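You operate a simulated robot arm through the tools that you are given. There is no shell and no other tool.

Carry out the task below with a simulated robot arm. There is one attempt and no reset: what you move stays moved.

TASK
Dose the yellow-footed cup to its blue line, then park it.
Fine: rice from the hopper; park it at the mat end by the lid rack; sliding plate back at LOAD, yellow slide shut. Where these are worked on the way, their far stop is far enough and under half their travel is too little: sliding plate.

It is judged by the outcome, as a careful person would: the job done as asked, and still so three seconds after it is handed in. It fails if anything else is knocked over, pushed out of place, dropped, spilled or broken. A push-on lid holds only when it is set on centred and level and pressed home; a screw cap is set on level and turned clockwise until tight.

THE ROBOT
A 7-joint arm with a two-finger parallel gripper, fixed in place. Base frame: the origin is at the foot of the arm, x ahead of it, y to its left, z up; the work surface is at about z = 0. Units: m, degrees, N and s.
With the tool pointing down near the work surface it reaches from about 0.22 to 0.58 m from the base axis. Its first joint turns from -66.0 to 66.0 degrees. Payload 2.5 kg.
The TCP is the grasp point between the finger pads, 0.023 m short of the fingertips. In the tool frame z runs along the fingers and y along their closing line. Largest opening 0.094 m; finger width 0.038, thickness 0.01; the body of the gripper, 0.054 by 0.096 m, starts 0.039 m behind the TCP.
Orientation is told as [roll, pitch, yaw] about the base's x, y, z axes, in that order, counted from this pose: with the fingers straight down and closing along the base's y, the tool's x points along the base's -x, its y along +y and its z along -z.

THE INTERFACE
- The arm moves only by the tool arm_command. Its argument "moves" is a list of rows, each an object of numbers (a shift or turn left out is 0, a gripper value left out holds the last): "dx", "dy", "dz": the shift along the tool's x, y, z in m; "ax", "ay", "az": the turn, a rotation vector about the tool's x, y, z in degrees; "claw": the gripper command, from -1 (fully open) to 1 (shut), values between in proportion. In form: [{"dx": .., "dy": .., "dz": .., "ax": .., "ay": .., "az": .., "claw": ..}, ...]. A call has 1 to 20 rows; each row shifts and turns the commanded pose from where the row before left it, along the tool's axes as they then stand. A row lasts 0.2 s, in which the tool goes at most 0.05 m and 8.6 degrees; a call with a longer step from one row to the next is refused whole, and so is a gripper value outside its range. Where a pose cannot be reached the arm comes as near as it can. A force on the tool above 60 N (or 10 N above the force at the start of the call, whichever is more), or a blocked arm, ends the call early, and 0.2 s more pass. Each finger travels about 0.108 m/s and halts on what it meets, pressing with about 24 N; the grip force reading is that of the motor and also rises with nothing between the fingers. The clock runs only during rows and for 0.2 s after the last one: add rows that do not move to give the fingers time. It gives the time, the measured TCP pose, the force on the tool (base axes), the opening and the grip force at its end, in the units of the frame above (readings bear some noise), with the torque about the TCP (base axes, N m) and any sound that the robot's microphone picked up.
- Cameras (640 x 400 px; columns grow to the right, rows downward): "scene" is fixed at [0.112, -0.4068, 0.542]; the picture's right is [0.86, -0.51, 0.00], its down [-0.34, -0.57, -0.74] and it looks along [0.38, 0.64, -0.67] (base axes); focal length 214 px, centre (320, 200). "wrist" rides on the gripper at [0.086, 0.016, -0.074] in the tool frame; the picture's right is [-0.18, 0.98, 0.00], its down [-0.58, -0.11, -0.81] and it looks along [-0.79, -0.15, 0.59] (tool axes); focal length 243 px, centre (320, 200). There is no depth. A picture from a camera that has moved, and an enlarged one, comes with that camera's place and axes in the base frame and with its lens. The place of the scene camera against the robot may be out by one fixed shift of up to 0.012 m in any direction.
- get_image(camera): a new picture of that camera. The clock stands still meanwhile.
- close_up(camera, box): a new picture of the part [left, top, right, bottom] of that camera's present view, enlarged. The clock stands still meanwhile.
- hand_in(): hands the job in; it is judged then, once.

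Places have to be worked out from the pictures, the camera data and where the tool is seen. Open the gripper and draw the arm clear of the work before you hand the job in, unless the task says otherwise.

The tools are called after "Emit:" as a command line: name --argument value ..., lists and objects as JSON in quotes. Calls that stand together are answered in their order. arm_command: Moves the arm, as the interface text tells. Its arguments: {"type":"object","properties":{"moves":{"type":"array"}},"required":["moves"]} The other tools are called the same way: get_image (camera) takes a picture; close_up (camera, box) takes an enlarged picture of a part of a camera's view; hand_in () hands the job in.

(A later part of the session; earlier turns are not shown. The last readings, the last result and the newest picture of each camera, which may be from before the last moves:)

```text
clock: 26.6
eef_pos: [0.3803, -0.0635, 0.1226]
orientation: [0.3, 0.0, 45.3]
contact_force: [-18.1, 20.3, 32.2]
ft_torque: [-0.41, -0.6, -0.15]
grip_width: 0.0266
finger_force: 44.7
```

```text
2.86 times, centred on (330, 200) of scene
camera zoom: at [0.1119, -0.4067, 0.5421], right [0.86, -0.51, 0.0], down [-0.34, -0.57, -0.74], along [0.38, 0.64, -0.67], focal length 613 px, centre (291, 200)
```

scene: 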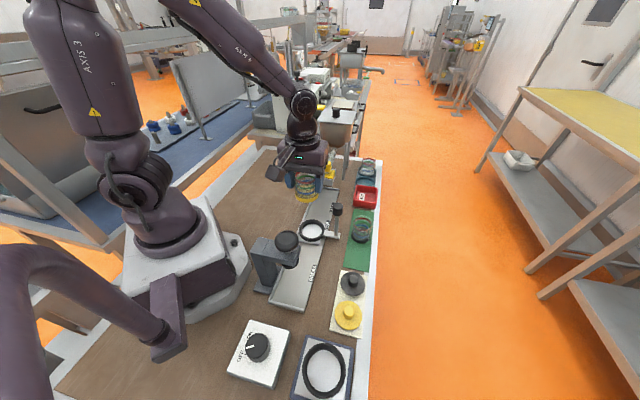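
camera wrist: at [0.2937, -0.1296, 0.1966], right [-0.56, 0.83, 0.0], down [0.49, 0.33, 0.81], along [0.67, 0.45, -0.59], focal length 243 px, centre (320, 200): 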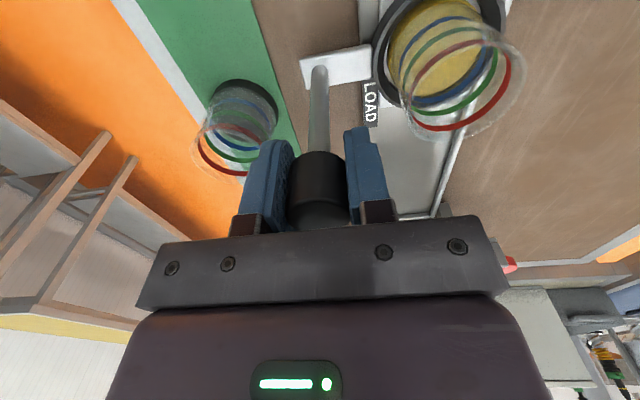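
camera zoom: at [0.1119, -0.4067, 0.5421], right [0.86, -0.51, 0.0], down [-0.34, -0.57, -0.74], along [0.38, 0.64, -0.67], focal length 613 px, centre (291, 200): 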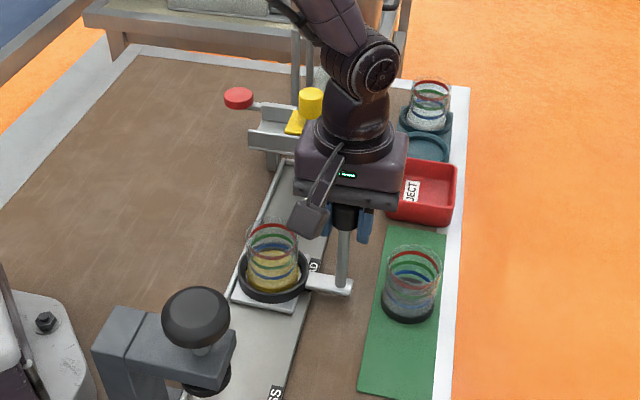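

The plate moves with the handle, cup upright. Side and downward loads built up, so I'll trim them out and continue.

Emit:
arm_command --moves '[{"dy": 0.0018, "dz": -0.0015}, {}]'

Emit:
arm_command --moves '[{"dx": -0.01}, {"dx": -0.01}, {}]'

```text
clock: 27.2
eef_pos: [0.3803, -0.0664, 0.1208]
orientation: [-0.1, 0.0, 44.9]
contact_force: [-5.8, 6.9, -2.7]
ft_torque: [0.63, -0.98, 0.3]
grip_width: 0.0264
finger_force: 44.7
```

```text
clock: 28.0
eef_pos: [0.393, -0.0521, 0.121]
orientation: [0.2, 0.1, 45.1]
contact_force: [-3.1, 5.3, -12.2]
ft_torque: [-0.75, 0.2, -0.09]
grip_width: 0.0267
finger_force: 44.6
```

Loads are low; total travel is about 4 cm. Continuing toward the far stop.

Emit:
arm_command --moves '[{"dx": -0.01, "dy": 0.0003, "dz": -0.0005}, {"dx": -0.01}, {"dx": -0.01}, {"dx": -0.01}, {}]'

Emit:
close_up --camera "scene" --box '[260, 130, 400, 270]'

```text
clock: 29.2
eef_pos: [0.4221, -0.0221, 0.1224]
orientation: [0.0, 0.0, 45.0]
contact_force: [3.7, -2.5, -29.4]
ft_torque: [0.31, -0.26, 0.16]
grip_width: 0.0262
finger_force: 44.9
```

```text
2.86 times, centred on (330, 200) of scene
camera zoom: at [0.1122, -0.4068, 0.542], right [0.86, -0.51, 0.0], down [-0.34, -0.57, -0.74], along [0.38, 0.64, -0.67], focal length 613 px, centre (291, 200)
```

zoom: 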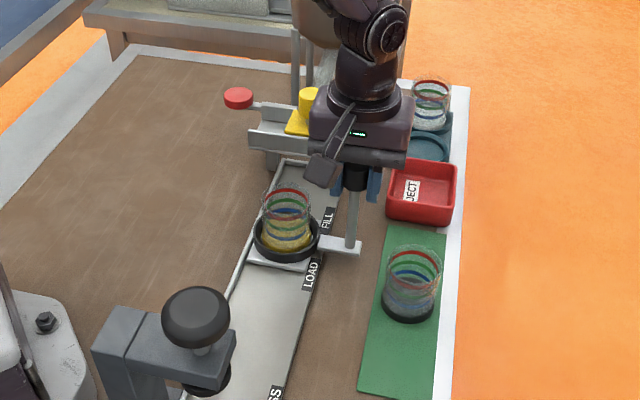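

It has travelled 8 cm smoothly; I'm lifting slightly on the knob, so I'll trim downward and continue.

Emit:
arm_command --moves '[{"dz": 0.0013}, {"dx": -0.01}, {"dx": -0.01}, {"dx": -0.01}, {}]'

Emit:
arm_command --moves '[{"dx": -0.01}, {"dx": -0.01}, {}]'

Emit:
close_up --camera "scene" --box '[260, 130, 400, 270]'

```text
clock: 30.4
eef_pos: [0.4451, -0.0018, 0.1227]
orientation: [-0.1, -0.1, 45.2]
contact_force: [1.0, 0.3, 1.6]
ft_torque: [0.02, 0.46, 0.16]
grip_width: 0.0268
finger_force: 45.0
```

```text
clock: 31.2
eef_pos: [0.4574, 0.0114, 0.1233]
orientation: [-0.1, -0.1, 44.9]
contact_force: [5.0, -4.2, -4.2]
ft_torque: [1.11, -0.54, 0.21]
grip_width: 0.0265
finger_force: 44.9
```

```text
2.86 times, centred on (330, 200) of scene
camera zoom: at [0.1121, -0.4068, 0.542], right [0.86, -0.51, 0.0], down [-0.34, -0.57, -0.74], along [0.38, 0.64, -0.67], focal length 613 px, centre (291, 200)
```

zoom: 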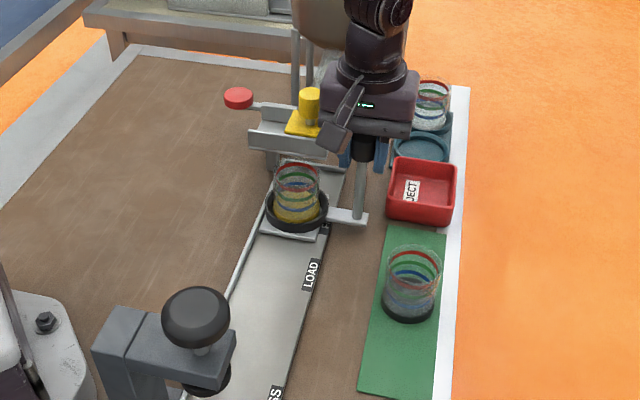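

13 cm travelled, with low forces. The cup is now nearing the trough, so I'll go slowly until the far stop shows up as a force.

Emit:
arm_command --moves '[{"dx": -0.008}, {"dx": -0.007}, {}]'

Emit:
close_up --camera "scene" --box '[270, 140, 370, 230]'

Emit:
get_image --camera "wrist"

```text
clock: 32.0
eef_pos: [0.4677, 0.0232, 0.1236]
orientation: [0.0, -0.1, 45.0]
contact_force: [1.4, -1.0, 4.3]
ft_torque: [-0.74, 0.59, -0.25]
grip_width: 0.0263
finger_force: 45.3
```

```text
4.44 times, centred on (320, 185) of scene
camera zoom: at [0.112, -0.4068, 0.542], right [0.86, -0.51, 0.0], down [-0.34, -0.57, -0.74], along [0.38, 0.64, -0.67], focal length 953 px, centre (320, 267)
```

zoom: 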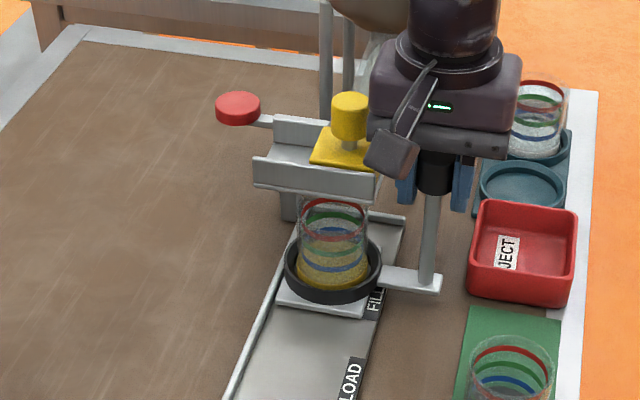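

```text
taken
camera wrist: at [0.3963, -0.0277, 0.1979], right [-0.56, 0.83, 0.0], down [0.49, 0.33, 0.81], along [0.67, 0.45, -0.59], focal length 243 px, centre (320, 200)
```

wrist: 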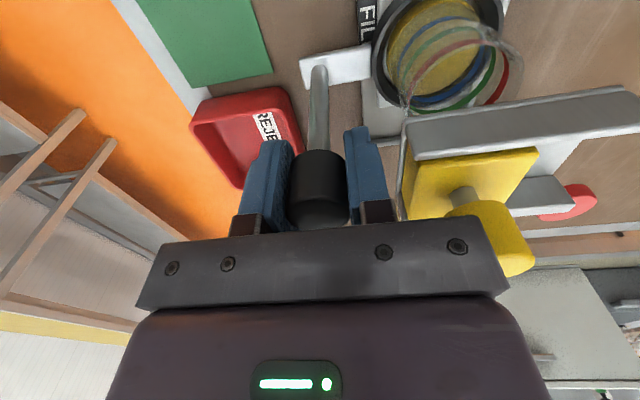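

The trough passes clear of the fingers (about 15 mm) and the cup is going under it; the plate hasn't reached its stop. Continuing in small steps.

Emit:
arm_command --moves '[{"dx": -0.006}, {"dx": -0.006}, {}]'

Emit:
arm_command --moves '[{"dx": -0.005}, {"dx": -0.005}, {}]'

Emit:
close_up --camera "scene" --box '[270, 140, 370, 230]'

```text
clock: 32.8
eef_pos: [0.4765, 0.0311, 0.123]
orientation: [-0.1, 0.0, 45.1]
contact_force: [4.4, -4.8, 6.1]
ft_torque: [-0.17, 0.82, 0.25]
grip_width: 0.0265
finger_force: 45.0
```

```text
clock: 33.6
eef_pos: [0.4831, 0.0385, 0.1229]
orientation: [-0.2, -0.2, 45.0]
contact_force: [6.0, -2.2, 15.3]
ft_torque: [-0.43, 0.87, -0.03]
grip_width: 0.0266
finger_force: 44.7
```

```text
4.44 times, centred on (320, 185) of scene
camera zoom: at [0.112, -0.4068, 0.542], right [0.86, -0.51, 0.0], down [-0.34, -0.57, -0.74], along [0.38, 0.64, -0.67], focal length 953 px, centre (320, 267)
```

zoom: 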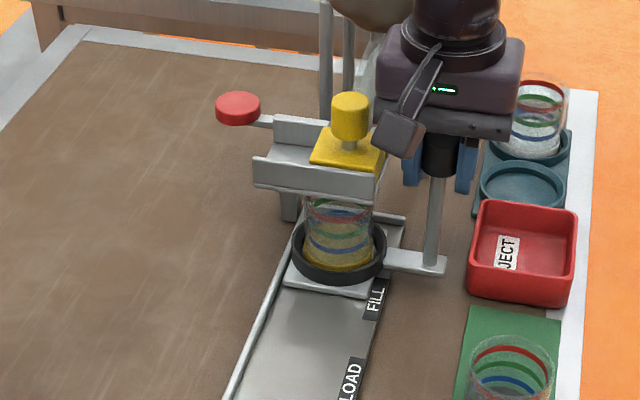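

About 167 mm in with no stop felt yet; the cup's blue line is still visible under the trough. Continuing in 4 mm steps.

Emit:
arm_command --moves '[{"dx": -0.004, "dz": -0.0005}, {"dx": -0.004}, {}]'

Emit:
arm_command --moves '[{"dx": -0.003}, {}]'

Emit:
close_up --camera "scene" --box '[270, 140, 370, 230]'

Emit:
get_image --camera "wrist"

```text
clock: 34.4
eef_pos: [0.4875, 0.0434, 0.1223]
orientation: [0.1, 0.5, 45.0]
contact_force: [-19.6, -15.4, 21.2]
ft_torque: [-0.47, -0.48, 0.22]
grip_width: 0.0268
finger_force: 44.5
```

```text
clock: 35.0
eef_pos: [0.4891, 0.0436, 0.1191]
orientation: [0.2, 0.6, 44.9]
contact_force: [-22.7, -23.6, -0.5]
ft_torque: [-0.14, -0.68, 0.1]
grip_width: 0.0267
finger_force: 44.8
```

```text
4.44 times, centred on (320, 185) of scene
camera zoom: at [0.112, -0.4068, 0.542], right [0.86, -0.51, 0.0], down [-0.34, -0.57, -0.74], along [0.38, 0.64, -0.67], focal length 953 px, centre (320, 267)
```

zoom: 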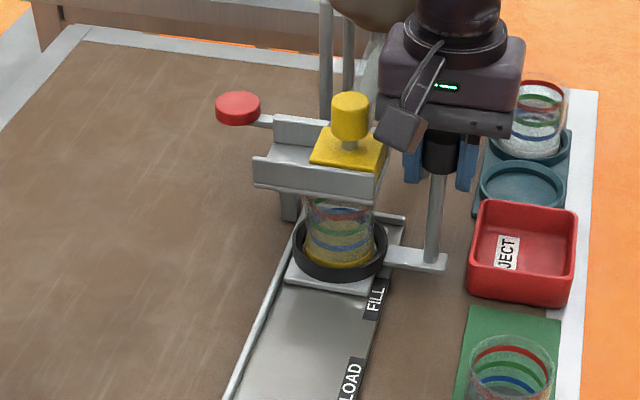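

```text
taken
camera wrist: at [0.4174, -0.0065, 0.1961], right [-0.56, 0.83, 0.0], down [0.5, 0.34, 0.8], along [0.66, 0.45, -0.6], focal length 243 px, centre (320, 200)
```

wrist: 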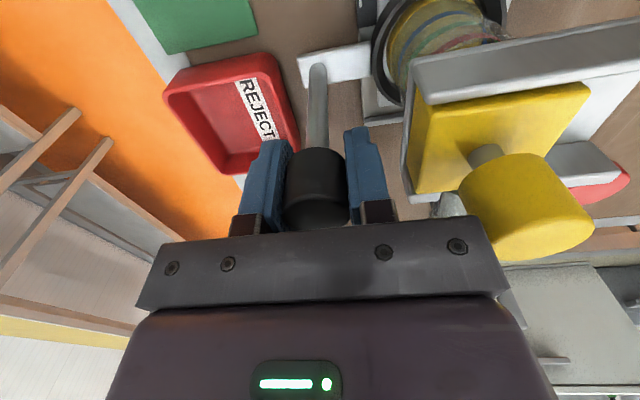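

The far stop is reached: a steady 33 N back along the track at about 172 mm of travel. I'll ease off, open only to about 42 mm (the trough end is close) and lift straight off the knob.

Emit:
arm_command --moves '[{"dx": 0.002}, {"claw": 0.25}, {"claw": 0.12}, {"claw": 0.12}, {}]'

Emit:
arm_command --moves '[{"dz": -0.01}, {"dz": -0.03}, {"dz": -0.04}, {"dz": -0.03}, {}]'

Emit:
get_image --camera "wrist"

Emit:
close_up --camera "scene" --box '[270, 120, 370, 230]'

```text
clock: 36.2
eef_pos: [0.4891, 0.0455, 0.1204]
orientation: [0.0, 0.0, 45.0]
contact_force: [0.6, -0.6, -0.3]
ft_torque: [0.0, 0.0, -0.01]
grip_width: 0.0414
finger_force: 0.0
```

```text
clock: 37.4
eef_pos: [0.4896, 0.0455, 0.2335]
orientation: [-0.1, 0.0, 45.0]
contact_force: [0.0, 0.8, 0.7]
ft_torque: [-0.03, -0.04, 0.0]
grip_width: 0.0415
finger_force: 0.0
```

```text
taken
camera wrist: at [0.4183, -0.0056, 0.3076], right [-0.56, 0.83, 0.0], down [0.49, 0.33, 0.81], along [0.67, 0.46, -0.59], focal length 243 px, centre (320, 200)
```

wrist: 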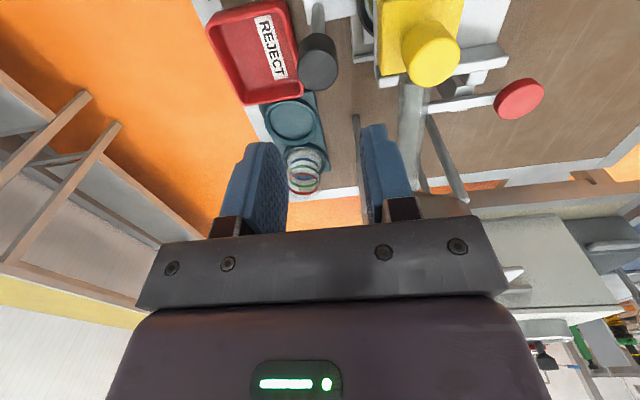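

```text
3.64 times, centred on (320, 175) of scene
camera zoom: at [0.112, -0.4068, 0.542], right [0.86, -0.51, 0.0], down [-0.34, -0.57, -0.74], along [0.38, 0.64, -0.67], focal length 780 px, centre (320, 291)
```

zoom: 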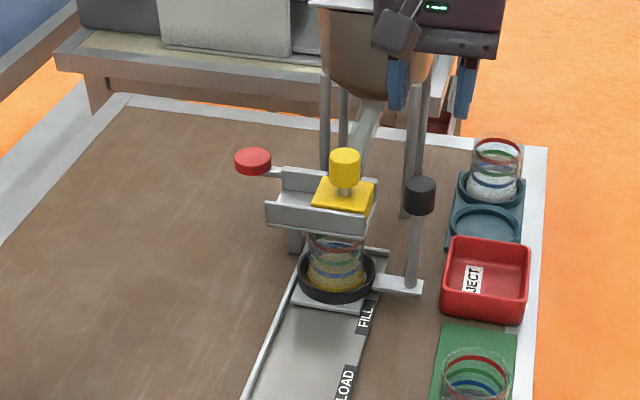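

The plate is parked at the FILL stop with the cup under the gate. Zooming on the yellow slide and the chute from above.

Emit:
close_up --camera "wrist" --box '[340, 0, 560, 140]'

Emit:
close_up --camera "scene" --box '[290, 140, 345, 220]'

```text
2.86 times, centred on (450, 70) of wrist
camera zoom: at [0.4183, -0.0056, 0.3076], right [-0.56, 0.83, 0.0], down [0.49, 0.33, 0.81], along [0.67, 0.46, -0.59], focal length 693 px, centre (-51, 571)
```

zoom: 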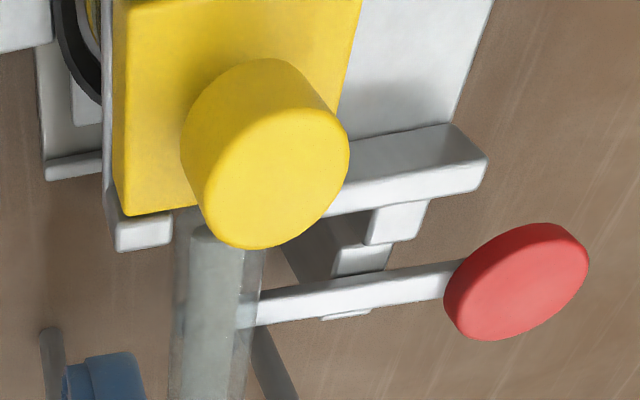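

```text
5.00 times, centred on (318, 180) of scene
camera zoom: at [0.112, -0.4068, 0.542], right [0.86, -0.51, 0.0], down [-0.34, -0.57, -0.74], along [0.38, 0.64, -0.67], focal length 1072 px, centre (332, 300)
```

zoom: 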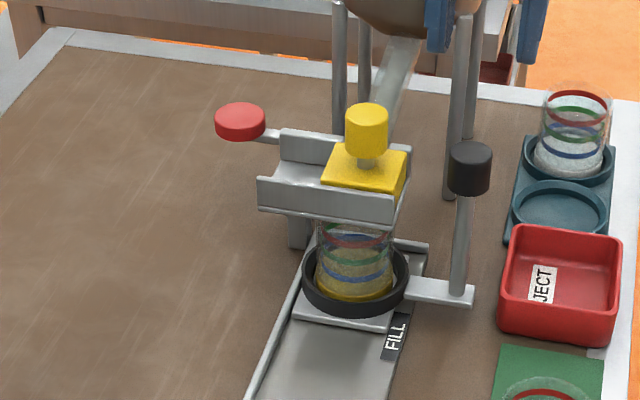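

Yellow knob top is at (0.434, 0.084, 0.161), radius about 15 mm; the plate's post is only ~65 mm away in the closing direction, so I'll use a 60 mm opening. Moving above it and part-way down to check.

Emit:
arm_command --moves '[{"dx": 0.004, "dy": 0.022, "claw": -0.28}, {"dx": 0.004, "dy": 0.022}, {"dx": 0.0044, "dy": 0.0222}, {"dz": 0.03}, {"dz": 0.02}, {}]'

Emit:
get_image --camera "wrist"

Emit:
close_up --camera "scene" --box '[270, 100, 370, 230]'

```text
clock: 38.8
eef_pos: [0.4346, 0.082, 0.1809]
orientation: [0.1, 0.0, 44.9]
contact_force: [0.4, 0.1, 0.1]
ft_torque: [0.03, -0.02, 0.0]
grip_width: 0.0603
finger_force: 0.0
```

```text
taken
camera wrist: at [0.3625, 0.0311, 0.2566], right [-0.56, 0.83, 0.0], down [0.49, 0.33, 0.81], along [0.67, 0.46, -0.59], focal length 243 px, centre (320, 200)
```

wrist: 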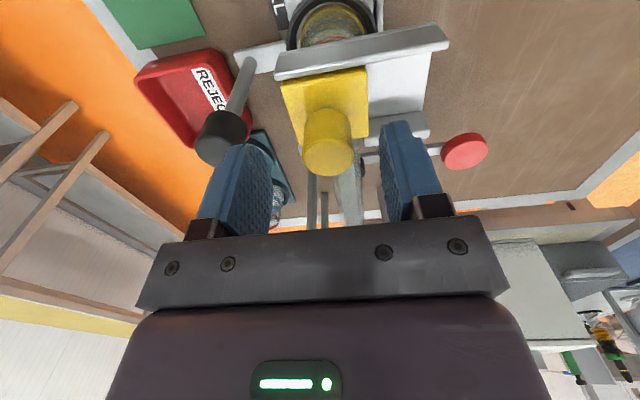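

```text
3.08 times, centred on (320, 165) of scene
camera zoom: at [0.112, -0.4068, 0.542], right [0.86, -0.51, 0.0], down [-0.34, -0.57, -0.74], along [0.38, 0.64, -0.67], focal length 660 px, centre (320, 308)
```

zoom: 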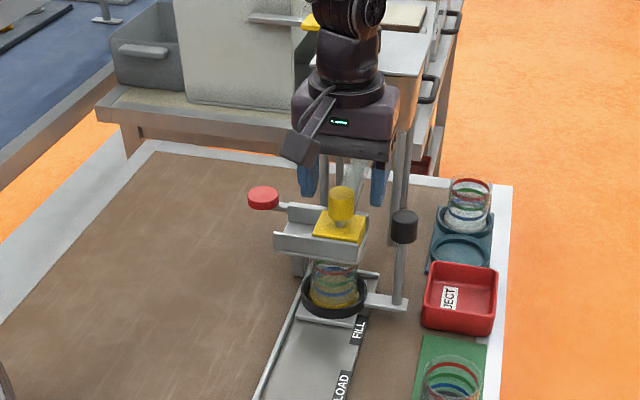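

Knob is centred to 3 mm; small trim, then down around it and close gently.

Emit:
arm_command --moves '[{"dx": -0.003, "dy": 0.0022}, {"dz": 0.015}, {"dz": 0.015}, {}]'

Emit:
close_up --camera "scene" --box '[280, 120, 360, 220]'

Emit:
get_image --camera "wrist"

```text
clock: 39.8
eef_pos: [0.4357, 0.087, 0.1527]
orientation: [0.0, 0.0, 45.0]
contact_force: [-0.2, 0.1, -0.8]
ft_torque: [0.02, 0.02, 0.03]
grip_width: 0.0601
finger_force: 0.1
```

```text
4.00 times, centred on (320, 170) of scene
camera zoom: at [0.112, -0.4068, 0.542], right [0.86, -0.51, 0.0], down [-0.34, -0.57, -0.74], along [0.38, 0.64, -0.67], focal length 858 px, centre (320, 320)
```

zoom: 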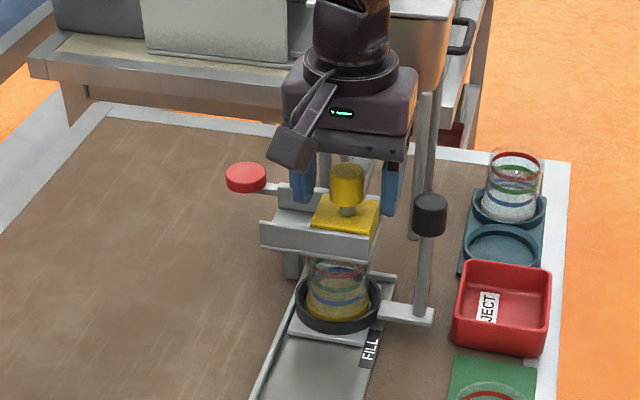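

```text
taken
camera wrist: at [0.3631, 0.036, 0.2275], right [-0.56, 0.83, 0.0], down [0.49, 0.33, 0.81], along [0.67, 0.46, -0.59], focal length 243 px, centre (320, 200)
```

wrist: 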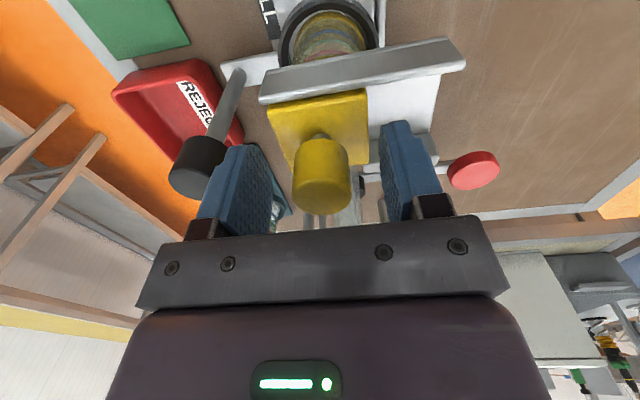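

Knob is centred between the fingers. I'll close on it, then check how well the cup can be seen for judging the level.

Emit:
arm_command --moves '[{"claw": 0.1}, {"claw": 0.3}, {"claw": 0.6}, {"claw": 0.6}, {}]'

Emit:
close_up --camera "wrist" --box '[260, 0, 420, 120]'

Emit:
close_up --camera "scene" --box '[300, 175, 340, 210]'

```text
clock: 41.0
eef_pos: [0.4345, 0.0866, 0.1525]
orientation: [0.1, 0.0, 45.1]
contact_force: [-5.7, 3.0, 2.7]
ft_torque: [-0.19, -0.05, -0.08]
grip_width: 0.0265
finger_force: 44.8
```

```text
3.33 times, centred on (340, 60) of wrist
camera zoom: at [0.3629, 0.0363, 0.2277], right [-0.57, 0.82, 0.0], down [0.49, 0.33, 0.81], along [0.66, 0.46, -0.59], focal length 809 px, centre (253, 667)
```

zoom: 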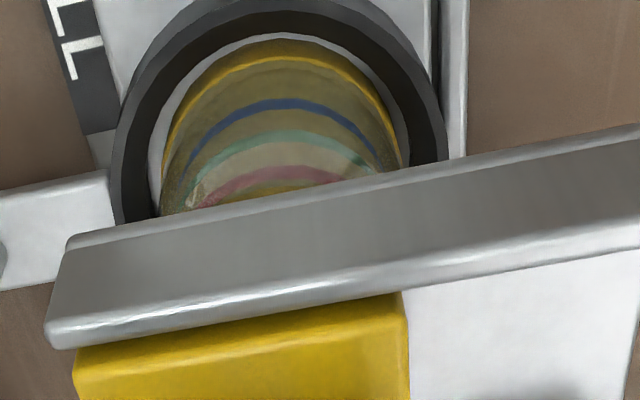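

```text
11.43 times, centred on (320, 192) of scene
camera zoom: at [0.112, -0.4068, 0.542], right [0.86, -0.51, 0.0], down [-0.34, -0.57, -0.74], along [0.38, 0.64, -0.67], focal length 2451 px, centre (320, 286)
```

zoom: 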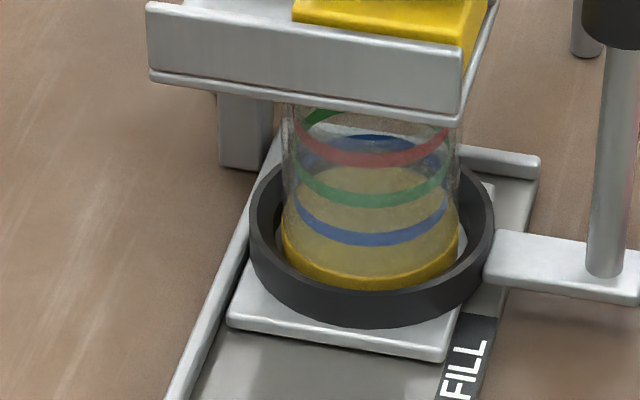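

The scene camera shows the cup's blue ring clearly under the trough, so I can judge the fill there. I'll open the slide a little (6 mm) and look.

Emit:
arm_command --moves '[{"dy": 0.006}]'

Emit:
close_up --camera "scene" --box '[300, 175, 340, 210]'

```text
clock: 41.4
eef_pos: [0.4315, 0.089, 0.1516]
orientation: [-0.1, -0.1, 45.0]
contact_force: [4.3, 2.5, 1.2]
ft_torque: [-0.8, 0.83, -0.06]
grip_width: 0.0266
finger_force: 45.3
```

```text
11.43 times, centred on (320, 192) of scene
camera zoom: at [0.1121, -0.4068, 0.542], right [0.86, -0.51, 0.0], down [-0.34, -0.57, -0.74], along [0.38, 0.64, -0.67], focal length 2451 px, centre (320, 286)
```

zoom: 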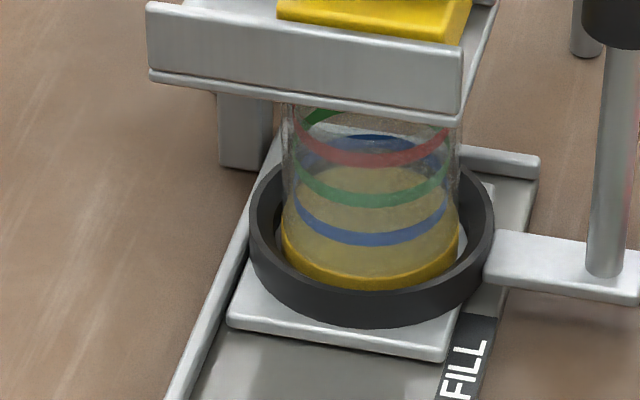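

The slide moved freely with no flow yet. Opening another 5 mm.

Emit:
arm_command --moves '[{"dy": 0.005}]'

Emit:
close_up --camera "scene" --box '[300, 175, 340, 210]'

```text
clock: 41.8
eef_pos: [0.4296, 0.0929, 0.1532]
orientation: [-0.1, -0.1, 45.0]
contact_force: [2.7, 2.1, 5.1]
ft_torque: [-0.52, 0.68, 0.01]
grip_width: 0.0265
finger_force: 45.7
```

```text
11.43 times, centred on (320, 192) of scene
camera zoom: at [0.112, -0.4068, 0.542], right [0.86, -0.51, 0.0], down [-0.34, -0.57, -0.74], along [0.38, 0.64, -0.67], focal length 2451 px, centre (320, 286)
```

zoom: 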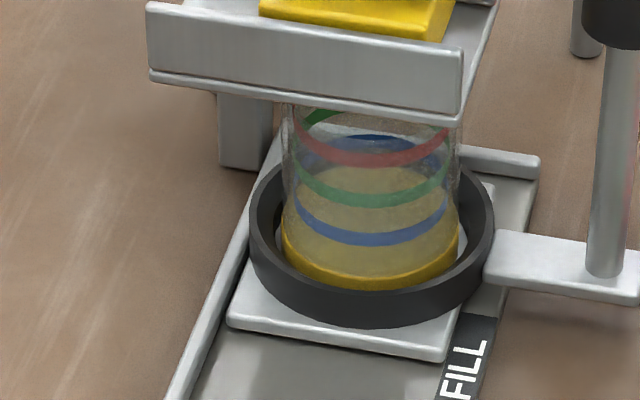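

11 mm open, still no flow. Another 5 mm.

Emit:
arm_command --moves '[{"dy": 0.005}]'

Emit:
close_up --camera "scene" --box '[300, 175, 340, 210]'

```text
clock: 42.2
eef_pos: [0.4244, 0.0977, 0.152]
orientation: [-0.1, 0.0, 45.0]
contact_force: [-1.5, -1.0, 8.3]
ft_torque: [0.41, -0.1, 0.3]
grip_width: 0.0266
finger_force: 45.2
```

```text
11.43 times, centred on (320, 192) of scene
camera zoom: at [0.112, -0.4068, 0.542], right [0.86, -0.51, 0.0], down [-0.34, -0.57, -0.74], along [0.38, 0.64, -0.67], focal length 2451 px, centre (320, 286)
```

zoom: 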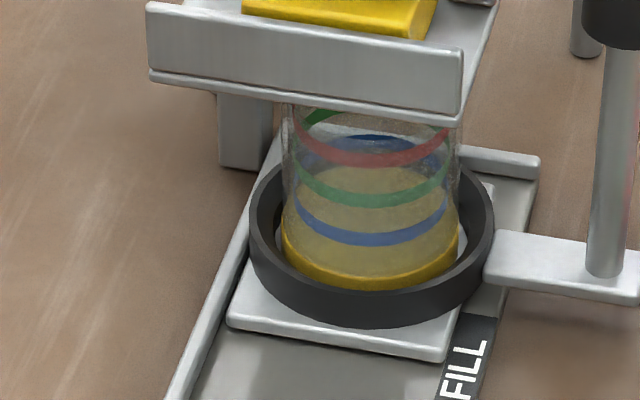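

16 mm open and still nothing falling. I'll look at the trough from the wrist to see the exposed opening.

Emit:
close_up --camera "wrist" --box '[220, 0, 480, 220]'

Emit:
close_up --camera "scene" --box '[290, 130, 370, 200]'

```text
1.82 times, centred on (350, 110) of wrist
camera zoom: at [0.352, 0.0469, 0.2275], right [-0.56, 0.83, 0.0], down [0.49, 0.33, 0.81], along [0.67, 0.46, -0.59], focal length 441 px, centre (266, 364)
```

zoom: 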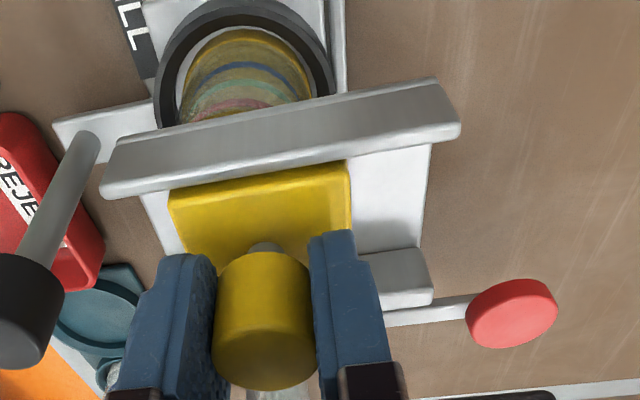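

```text
5.71 times, centred on (330, 165) of scene
camera zoom: at [0.112, -0.4068, 0.542], right [0.86, -0.51, 0.0], down [-0.34, -0.57, -0.74], along [0.38, 0.64, -0.67], focal length 1226 px, centre (263, 400)
```

zoom: 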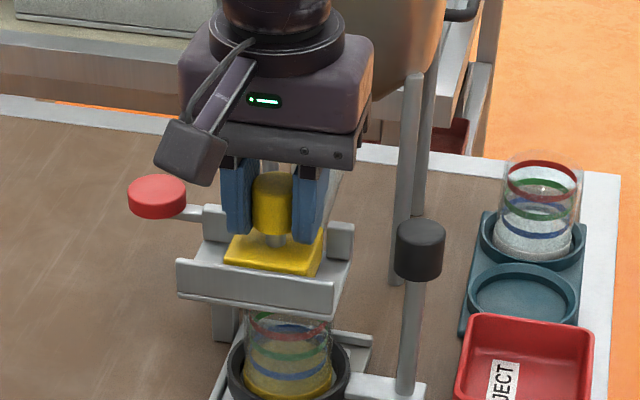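

The block has moved but no hole is showing yet. I'll continue in 3 mm steps.

Emit:
arm_command --moves '[{"dy": 0.003}]'

Emit:
close_up --camera "scene" --box '[300, 165, 340, 210]'

Emit:
arm_command --moves '[{"dy": 0.003}]'

Emit:
close_up --camera "scene" --box '[300, 165, 340, 210]'

```text
clock: 42.6
eef_pos: [0.4217, 0.0993, 0.1522]
orientation: [0.0, -0.1, 45.0]
contact_force: [3.2, 2.9, 6.8]
ft_torque: [-0.54, 0.15, -0.12]
grip_width: 0.0265
finger_force: 44.6
```

```text
8.89 times, centred on (320, 188) of scene
camera zoom: at [0.112, -0.4068, 0.542], right [0.86, -0.51, 0.0], down [-0.34, -0.57, -0.74], along [0.38, 0.64, -0.67], focal length 1906 px, centre (320, 311)
```

zoom: 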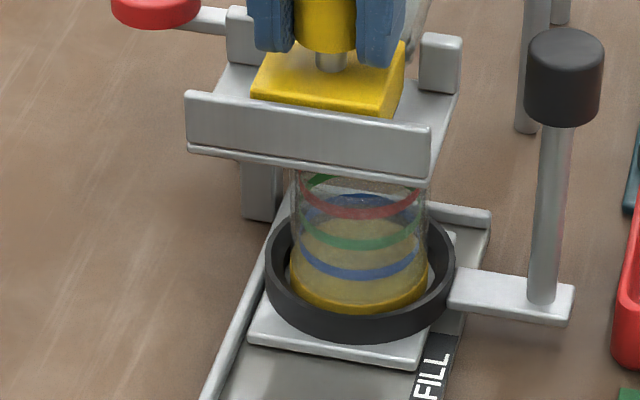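

```text
clock: 43.0
eef_pos: [0.4196, 0.1016, 0.1523]
orientation: [-0.1, -0.1, 45.0]
contact_force: [5.4, 4.2, 4.7]
ft_torque: [-0.31, 0.0, -0.22]
grip_width: 0.0265
finger_force: 44.6
```

```text
8.89 times, centred on (320, 188) of scene
camera zoom: at [0.112, -0.4068, 0.542], right [0.86, -0.51, 0.0], down [-0.34, -0.57, -0.74], along [0.38, 0.64, -0.67], focal length 1906 px, centre (320, 311)
```

zoom: 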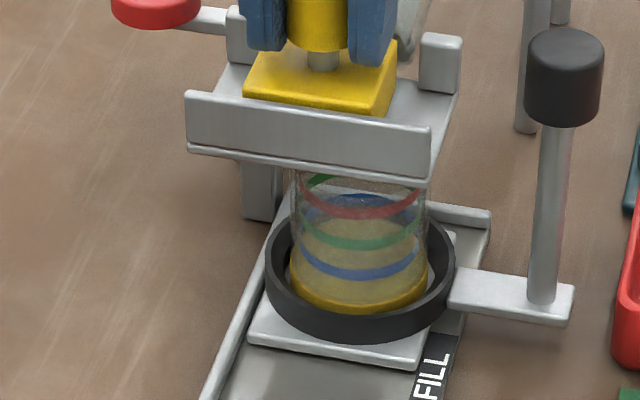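

22 mm, still no flow; the cup sits below the trough's right half. Continuing in small steps and watching the exposed floor.

Emit:
arm_command --moves '[{"dy": 0.004}]'

Emit:
close_up --camera "scene" --box '[300, 165, 340, 210]'

Emit:
close_up --camera "wrist" --box '[220, 0, 480, 220]'

```text
clock: 43.4
eef_pos: [0.4159, 0.1055, 0.1531]
orientation: [0.0, -0.1, 45.0]
contact_force: [10.0, 8.9, 5.2]
ft_torque: [-0.69, 0.86, -0.19]
grip_width: 0.0264
finger_force: 44.9
```

```text
8.89 times, centred on (320, 188) of scene
camera zoom: at [0.112, -0.4068, 0.542], right [0.86, -0.51, 0.0], down [-0.34, -0.57, -0.74], along [0.38, 0.64, -0.67], focal length 1906 px, centre (320, 311)
```

zoom: 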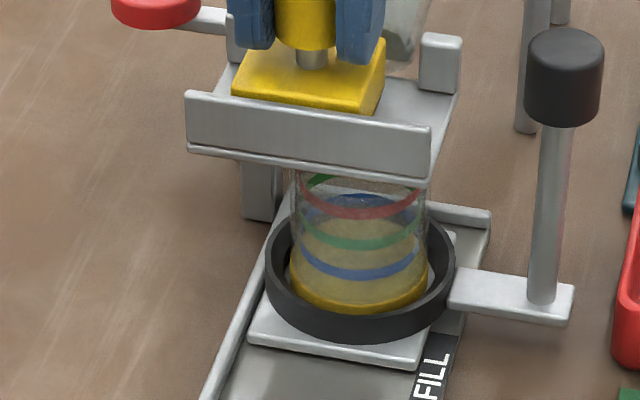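

```text
1.82 times, centred on (350, 110) of wrist
camera zoom: at [0.3443, 0.0545, 0.2275], right [-0.57, 0.82, 0.0], down [0.49, 0.33, 0.81], along [0.67, 0.46, -0.59], focal length 441 px, centre (266, 364)
```

zoom: 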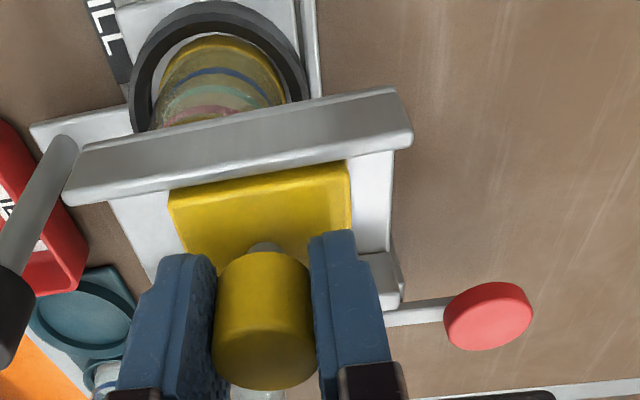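

26 mm open; a slight load in the track direction, which I'll trim out. Continuing toward the slide's end.

Emit:
arm_command --moves '[{"dy": 0.004, "dx": -0.0008}]'

Emit:
close_up --camera "scene" --box '[300, 165, 340, 210]'

Emit:
arm_command --moves '[{"dy": 0.004}]'

Emit:
close_up --camera "scene" --box '[300, 165, 340, 210]'

```text
clock: 43.8
eef_pos: [0.4149, 0.1073, 0.1526]
orientation: [0.0, 0.0, 44.9]
contact_force: [0.9, 0.6, 6.5]
ft_torque: [1.01, -0.82, 0.12]
grip_width: 0.0265
finger_force: 44.6
```

```text
8.89 times, centred on (320, 188) of scene
camera zoom: at [0.112, -0.4068, 0.542], right [0.86, -0.51, 0.0], down [-0.34, -0.57, -0.74], along [0.38, 0.64, -0.67], focal length 1906 px, centre (320, 311)
```

zoom: 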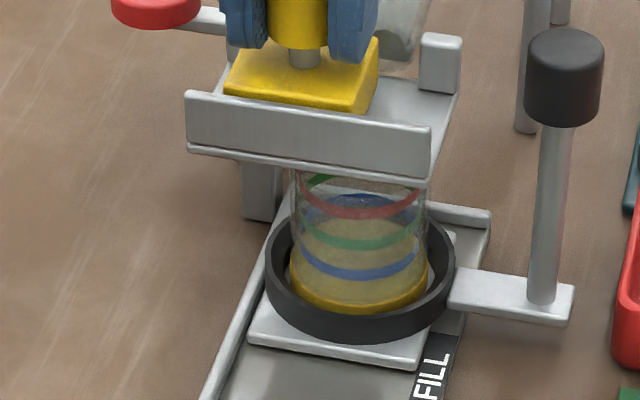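

```text
clock: 44.2
eef_pos: [0.4128, 0.1097, 0.1525]
orientation: [0.0, 0.1, 45.0]
contact_force: [-4.7, -4.2, 12.0]
ft_torque: [0.93, -0.81, -0.01]
grip_width: 0.0266
finger_force: 44.9
```

```text
8.89 times, centred on (320, 188) of scene
camera zoom: at [0.112, -0.4068, 0.542], right [0.86, -0.51, 0.0], down [-0.34, -0.57, -0.74], along [0.38, 0.64, -0.67], focal length 1906 px, centre (320, 311)
```

zoom: 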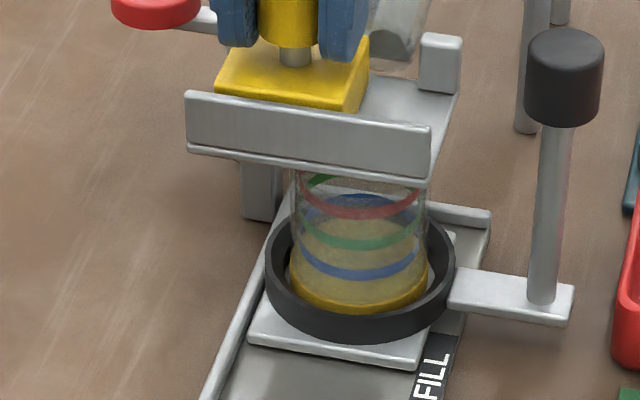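

34 mm open and the chute's mouth has come into view, but no rice is coming. I'll look closely at the chute, the red rod and the trough floor before doing anything more.

Emit:
close_up --camera "scene" --box '[295, 140, 345, 190]'

Emit:
close_up --camera "wrist" --box '[200, 20, 500, 240]'

Emit:
close_up --camera "scene" --box '[280, 80, 400, 180]'

```text
8.00 times, centred on (320, 165) of scene
camera zoom: at [0.112, -0.4068, 0.542], right [0.86, -0.51, 0.0], down [-0.34, -0.57, -0.74], along [0.38, 0.64, -0.67], focal length 1716 px, centre (320, 480)
```

zoom: 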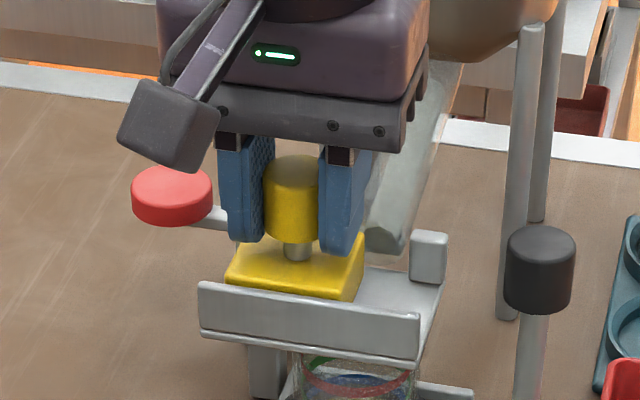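

```text
1.82 times, centred on (350, 130) of wrist
camera zoom: at [0.3398, 0.0595, 0.2277], right [-0.56, 0.83, 0.0], down [0.49, 0.33, 0.81], along [0.67, 0.45, -0.59], focal length 441 px, centre (266, 327)
```

zoom: 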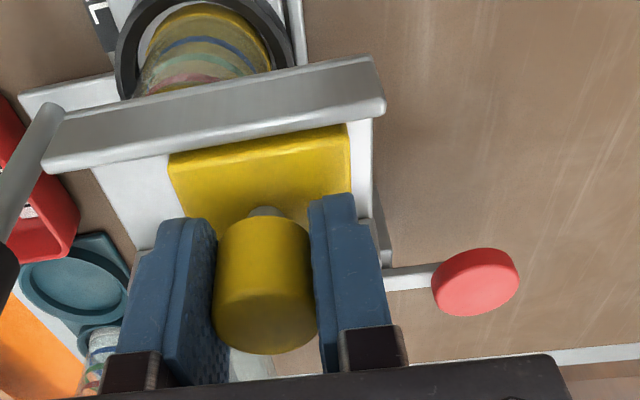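

```text
4.00 times, centred on (340, 130) of scene
camera zoom: at [0.112, -0.4068, 0.542], right [0.86, -0.51, 0.0], down [-0.34, -0.57, -0.74], along [0.38, 0.64, -0.67], focal length 858 px, centre (240, 480)
```

zoom: 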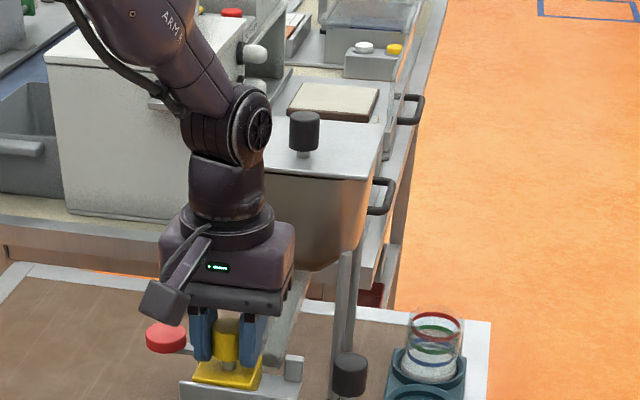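

The floor right of the block is solid and its edge is only now reaching the line above the cup's centre. I'll keep opening in 3 mm steps.

Emit:
arm_command --moves '[{"dy": 0.003, "dx": 0.0003}]'

Emit:
close_up --camera "scene" --box '[300, 165, 340, 210]'

Emit:
arm_command --moves '[{"dy": 0.003}]'

Emit:
close_up --camera "scene" --box '[300, 165, 340, 210]'

```text
clock: 44.6
eef_pos: [0.4087, 0.1134, 0.1535]
orientation: [0.1, 0.1, 45.0]
contact_force: [1.6, 2.6, 6.7]
ft_torque: [-0.93, 0.65, -0.36]
grip_width: 0.0264
finger_force: 44.9
```

```text
8.89 times, centred on (320, 188) of scene
camera zoom: at [0.112, -0.4068, 0.542], right [0.86, -0.51, 0.0], down [-0.34, -0.57, -0.74], along [0.38, 0.64, -0.67], focal length 1906 px, centre (320, 311)
```

zoom: 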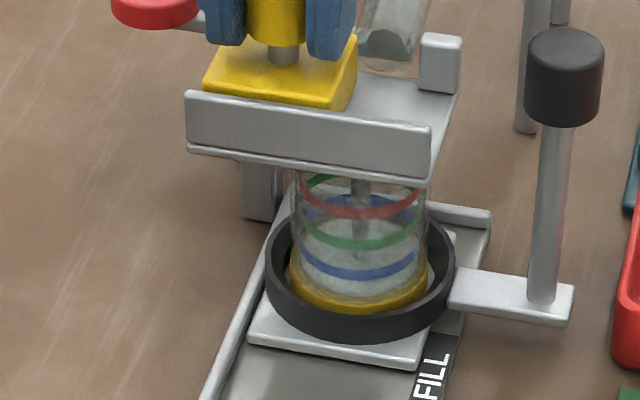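

```text
clock: 45.0
eef_pos: [0.4063, 0.1146, 0.152]
orientation: [-0.1, 0.1, 45.0]
contact_force: [6.3, 4.3, 0.2]
ft_torque: [-0.79, 1.02, 0.0]
grip_width: 0.0266
finger_force: 45.0
```

```text
8.89 times, centred on (320, 188) of scene
camera zoom: at [0.1121, -0.4068, 0.542], right [0.86, -0.51, 0.0], down [-0.34, -0.57, -0.74], along [0.38, 0.64, -0.67], focal length 1906 px, centre (320, 311)
```

zoom: 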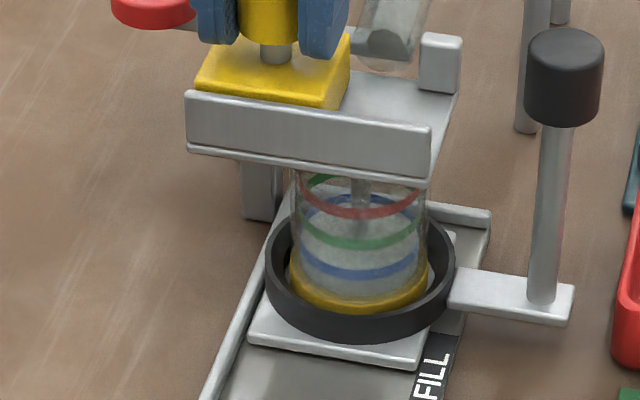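

Rice is flowing. I'll shut it back past the flow point at once and look at the level.

Emit:
arm_command --moves '[{"dy": -0.014}]'

Emit:
close_up --camera "scene" --box '[305, 175, 335, 205]'

Emit:
close_up --camera "wrist" --box '[240, 0, 380, 90]'

```text
clock: 45.4
eef_pos: [0.4167, 0.1061, 0.1518]
orientation: [-0.1, 0.0, 45.0]
contact_force: [4.5, 5.6, -3.6]
ft_torque: [-0.36, -0.11, 0.02]
grip_width: 0.0265
finger_force: 44.8
```

```text
13.33 times, centred on (320, 190) of scene
camera zoom: at [0.1121, -0.4067, 0.542], right [0.86, -0.51, 0.0], down [-0.34, -0.57, -0.74], along [0.38, 0.64, -0.67], focal length 2860 px, centre (320, 333)
```

zoom: 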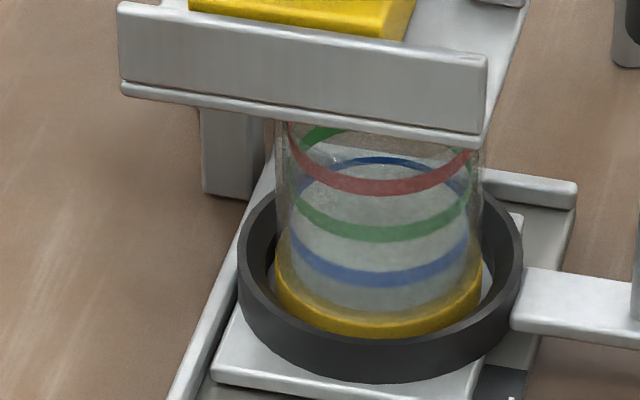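

```text
4.44 times, centred on (310, 45) of wrist
camera zoom: at [0.3447, 0.0542, 0.2275], right [-0.57, 0.82, 0.0], down [0.49, 0.33, 0.81], along [0.67, 0.46, -0.59], focal length 1078 px, centre (364, 889)
```

zoom: 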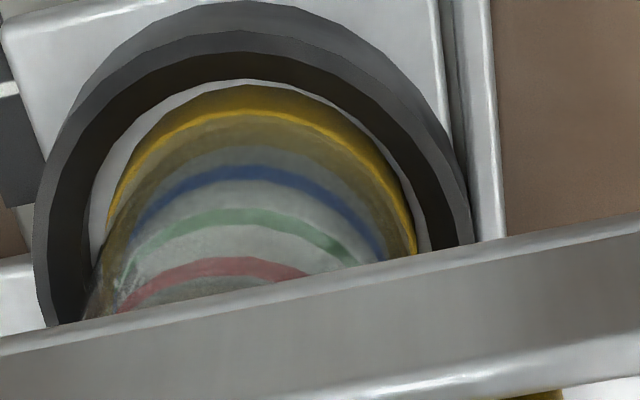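

The flow has stopped (the slide's back at about 26 mm). I'll zoom further on the cup to compare the rice surface with the blue ring.

Emit:
close_up --camera "scene" --box '[315, 183, 333, 200]'

Emit:
close_up --camera "wrist" --box '[255, 15, 345, 75]'

```text
16.00 times, centred on (324, 192) of scene
camera zoom: at [0.1121, -0.4067, 0.542], right [0.86, -0.51, 0.0], down [-0.34, -0.57, -0.74], along [0.38, 0.64, -0.67], focal length 3432 px, centre (256, 336)
```

zoom: 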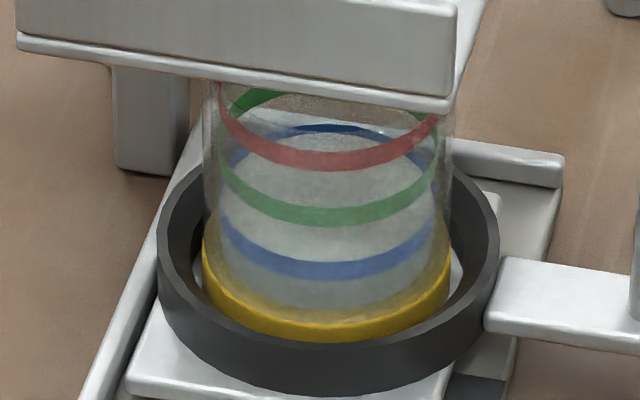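

```text
6.67 times, centred on (300, 45) of wrist
camera zoom: at [0.3447, 0.0542, 0.2275], right [-0.57, 0.82, 0.0], down [0.49, 0.33, 0.81], along [0.67, 0.46, -0.59], focal length 1618 px, centre (453, 1233)
```

zoom: 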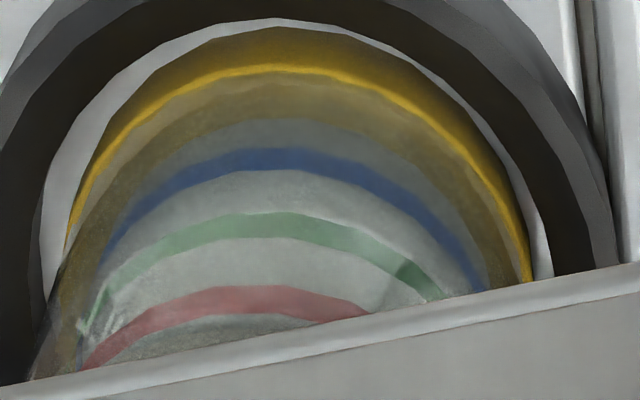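

The rice surface meets the middle of the blue band, front and back, so the dose is right. Now I'll push the slide fully shut, watching for its end stop.

Emit:
arm_command --moves '[{"dy": -0.008}, {"dy": -0.008}, {"dy": -0.008}, {"dy": -0.002}, {}]'

Emit:
close_up --camera "scene" --box '[295, 155, 345, 210]'

Emit:
close_up --camera "scene" --box '[315, 183, 333, 200]'

```text
clock: 46.6
eef_pos: [0.4342, 0.0872, 0.1525]
orientation: [0.2, 0.0, 45.0]
contact_force: [-4.6, 5.5, -7.5]
ft_torque: [0.13, -0.88, -0.13]
grip_width: 0.0263
finger_force: 44.8
```

```text
7.27 times, centred on (320, 182) of scene
camera zoom: at [0.1121, -0.4068, 0.542], right [0.86, -0.51, 0.0], down [-0.34, -0.57, -0.74], along [0.38, 0.64, -0.67], focal length 1560 px, centre (320, 327)
```

zoom: 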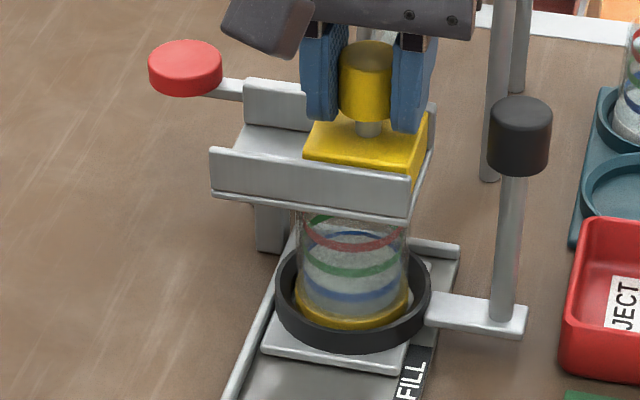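

```text
16.00 times, centred on (324, 192) of scene
camera zoom: at [0.1121, -0.4068, 0.542], right [0.86, -0.51, 0.0], down [-0.34, -0.57, -0.74], along [0.38, 0.64, -0.67], focal length 3432 px, centre (256, 336)
```

zoom: 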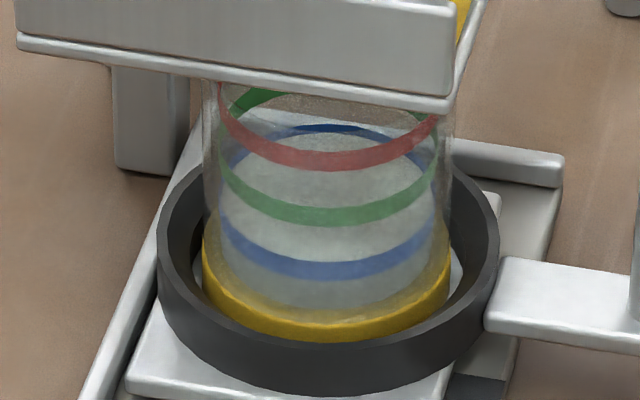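

Level unchanged and the slide is back at its shut end. One more 1 mm nudge confirms the stop, then I'll release the knob.

Emit:
arm_command --moves '[{"dy": -0.001}, {}]'

Emit:
arm_command --moves '[{"dy": 0.001, "claw": 0.2}, {"claw": -0.1}, {"claw": -0.25}, {"claw": -0.25}, {}]'

```text
clock: 47.2
eef_pos: [0.4354, 0.0868, 0.1523]
orientation: [0.1, 0.1, 45.1]
contact_force: [-24.8, 7.7, 3.9]
ft_torque: [0.37, -1.07, 0.03]
grip_width: 0.0262
finger_force: 44.8
```

```text
clock: 48.4
eef_pos: [0.4363, 0.0872, 0.1526]
orientation: [0.0, 0.0, 45.0]
contact_force: [0.1, -0.2, -0.2]
ft_torque: [-0.01, 0.01, -0.02]
grip_width: 0.059
finger_force: 0.1
```

Slide shut and released. Now up, back over the plate's handle knob with a 42 mm opening, and check before descending.

Emit:
arm_command --moves '[{"dz": -0.02}, {"dz": -0.03}, {"dz": -0.03}, {"dx": -0.003, "dy": -0.023}, {"dx": -0.003, "dy": -0.023}, {"dx": -0.0029, "dy": -0.0224, "claw": 0.1}, {"dz": 0.03}, {"dz": 0.02}, {}]'

Emit:
get_image --camera "wrist"

Emit:
close_up --camera "scene" --box '[290, 120, 370, 220]'

```text
clock: 50.4
eef_pos: [0.4897, 0.045, 0.1835]
orientation: [0.0, 0.0, 45.0]
contact_force: [0.2, -0.5, -1.0]
ft_torque: [-0.03, 0.01, 0.04]
grip_width: 0.0423
finger_force: 0.3
```

```text
taken
camera wrist: at [0.4177, -0.0054, 0.2577], right [-0.56, 0.83, 0.0], down [0.49, 0.33, 0.81], along [0.67, 0.46, -0.59], focal length 243 px, centre (320, 200)
```

wrist: 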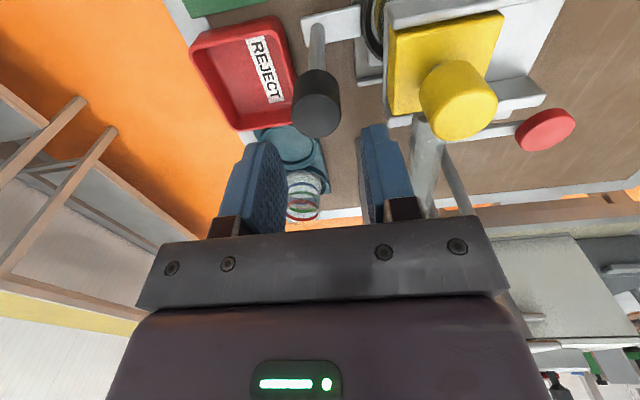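

```text
4.00 times, centred on (330, 170) of scene
camera zoom: at [0.112, -0.4068, 0.542], right [0.86, -0.51, 0.0], down [-0.34, -0.57, -0.74], along [0.38, 0.64, -0.67], focal length 858 px, centre (280, 320)
```

zoom: 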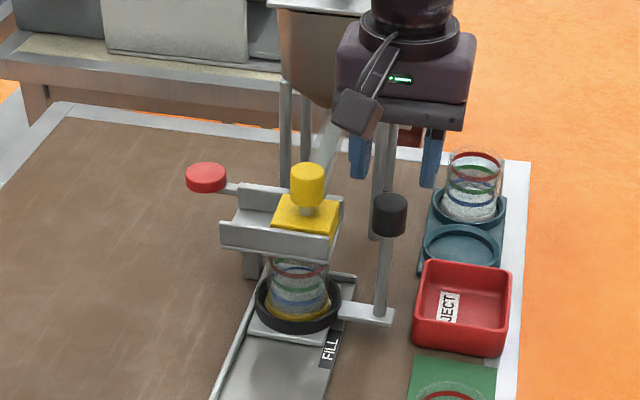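

The handle knob now appears several millimetres back from the tool axis (it slipped in the fingers at the stop). Zooming to measure before I descend.

Emit:
close_up --camera "wrist" --box '[260, 0, 400, 160]'

```text
2.50 times, centred on (330, 80) of wrist
camera zoom: at [0.4177, -0.0054, 0.2577], right [-0.56, 0.83, 0.0], down [0.49, 0.33, 0.81], along [0.67, 0.46, -0.59], focal length 606 px, centre (295, 500)
```

zoom: 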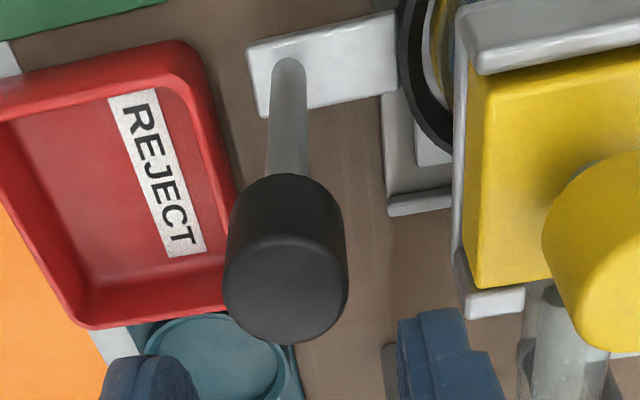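

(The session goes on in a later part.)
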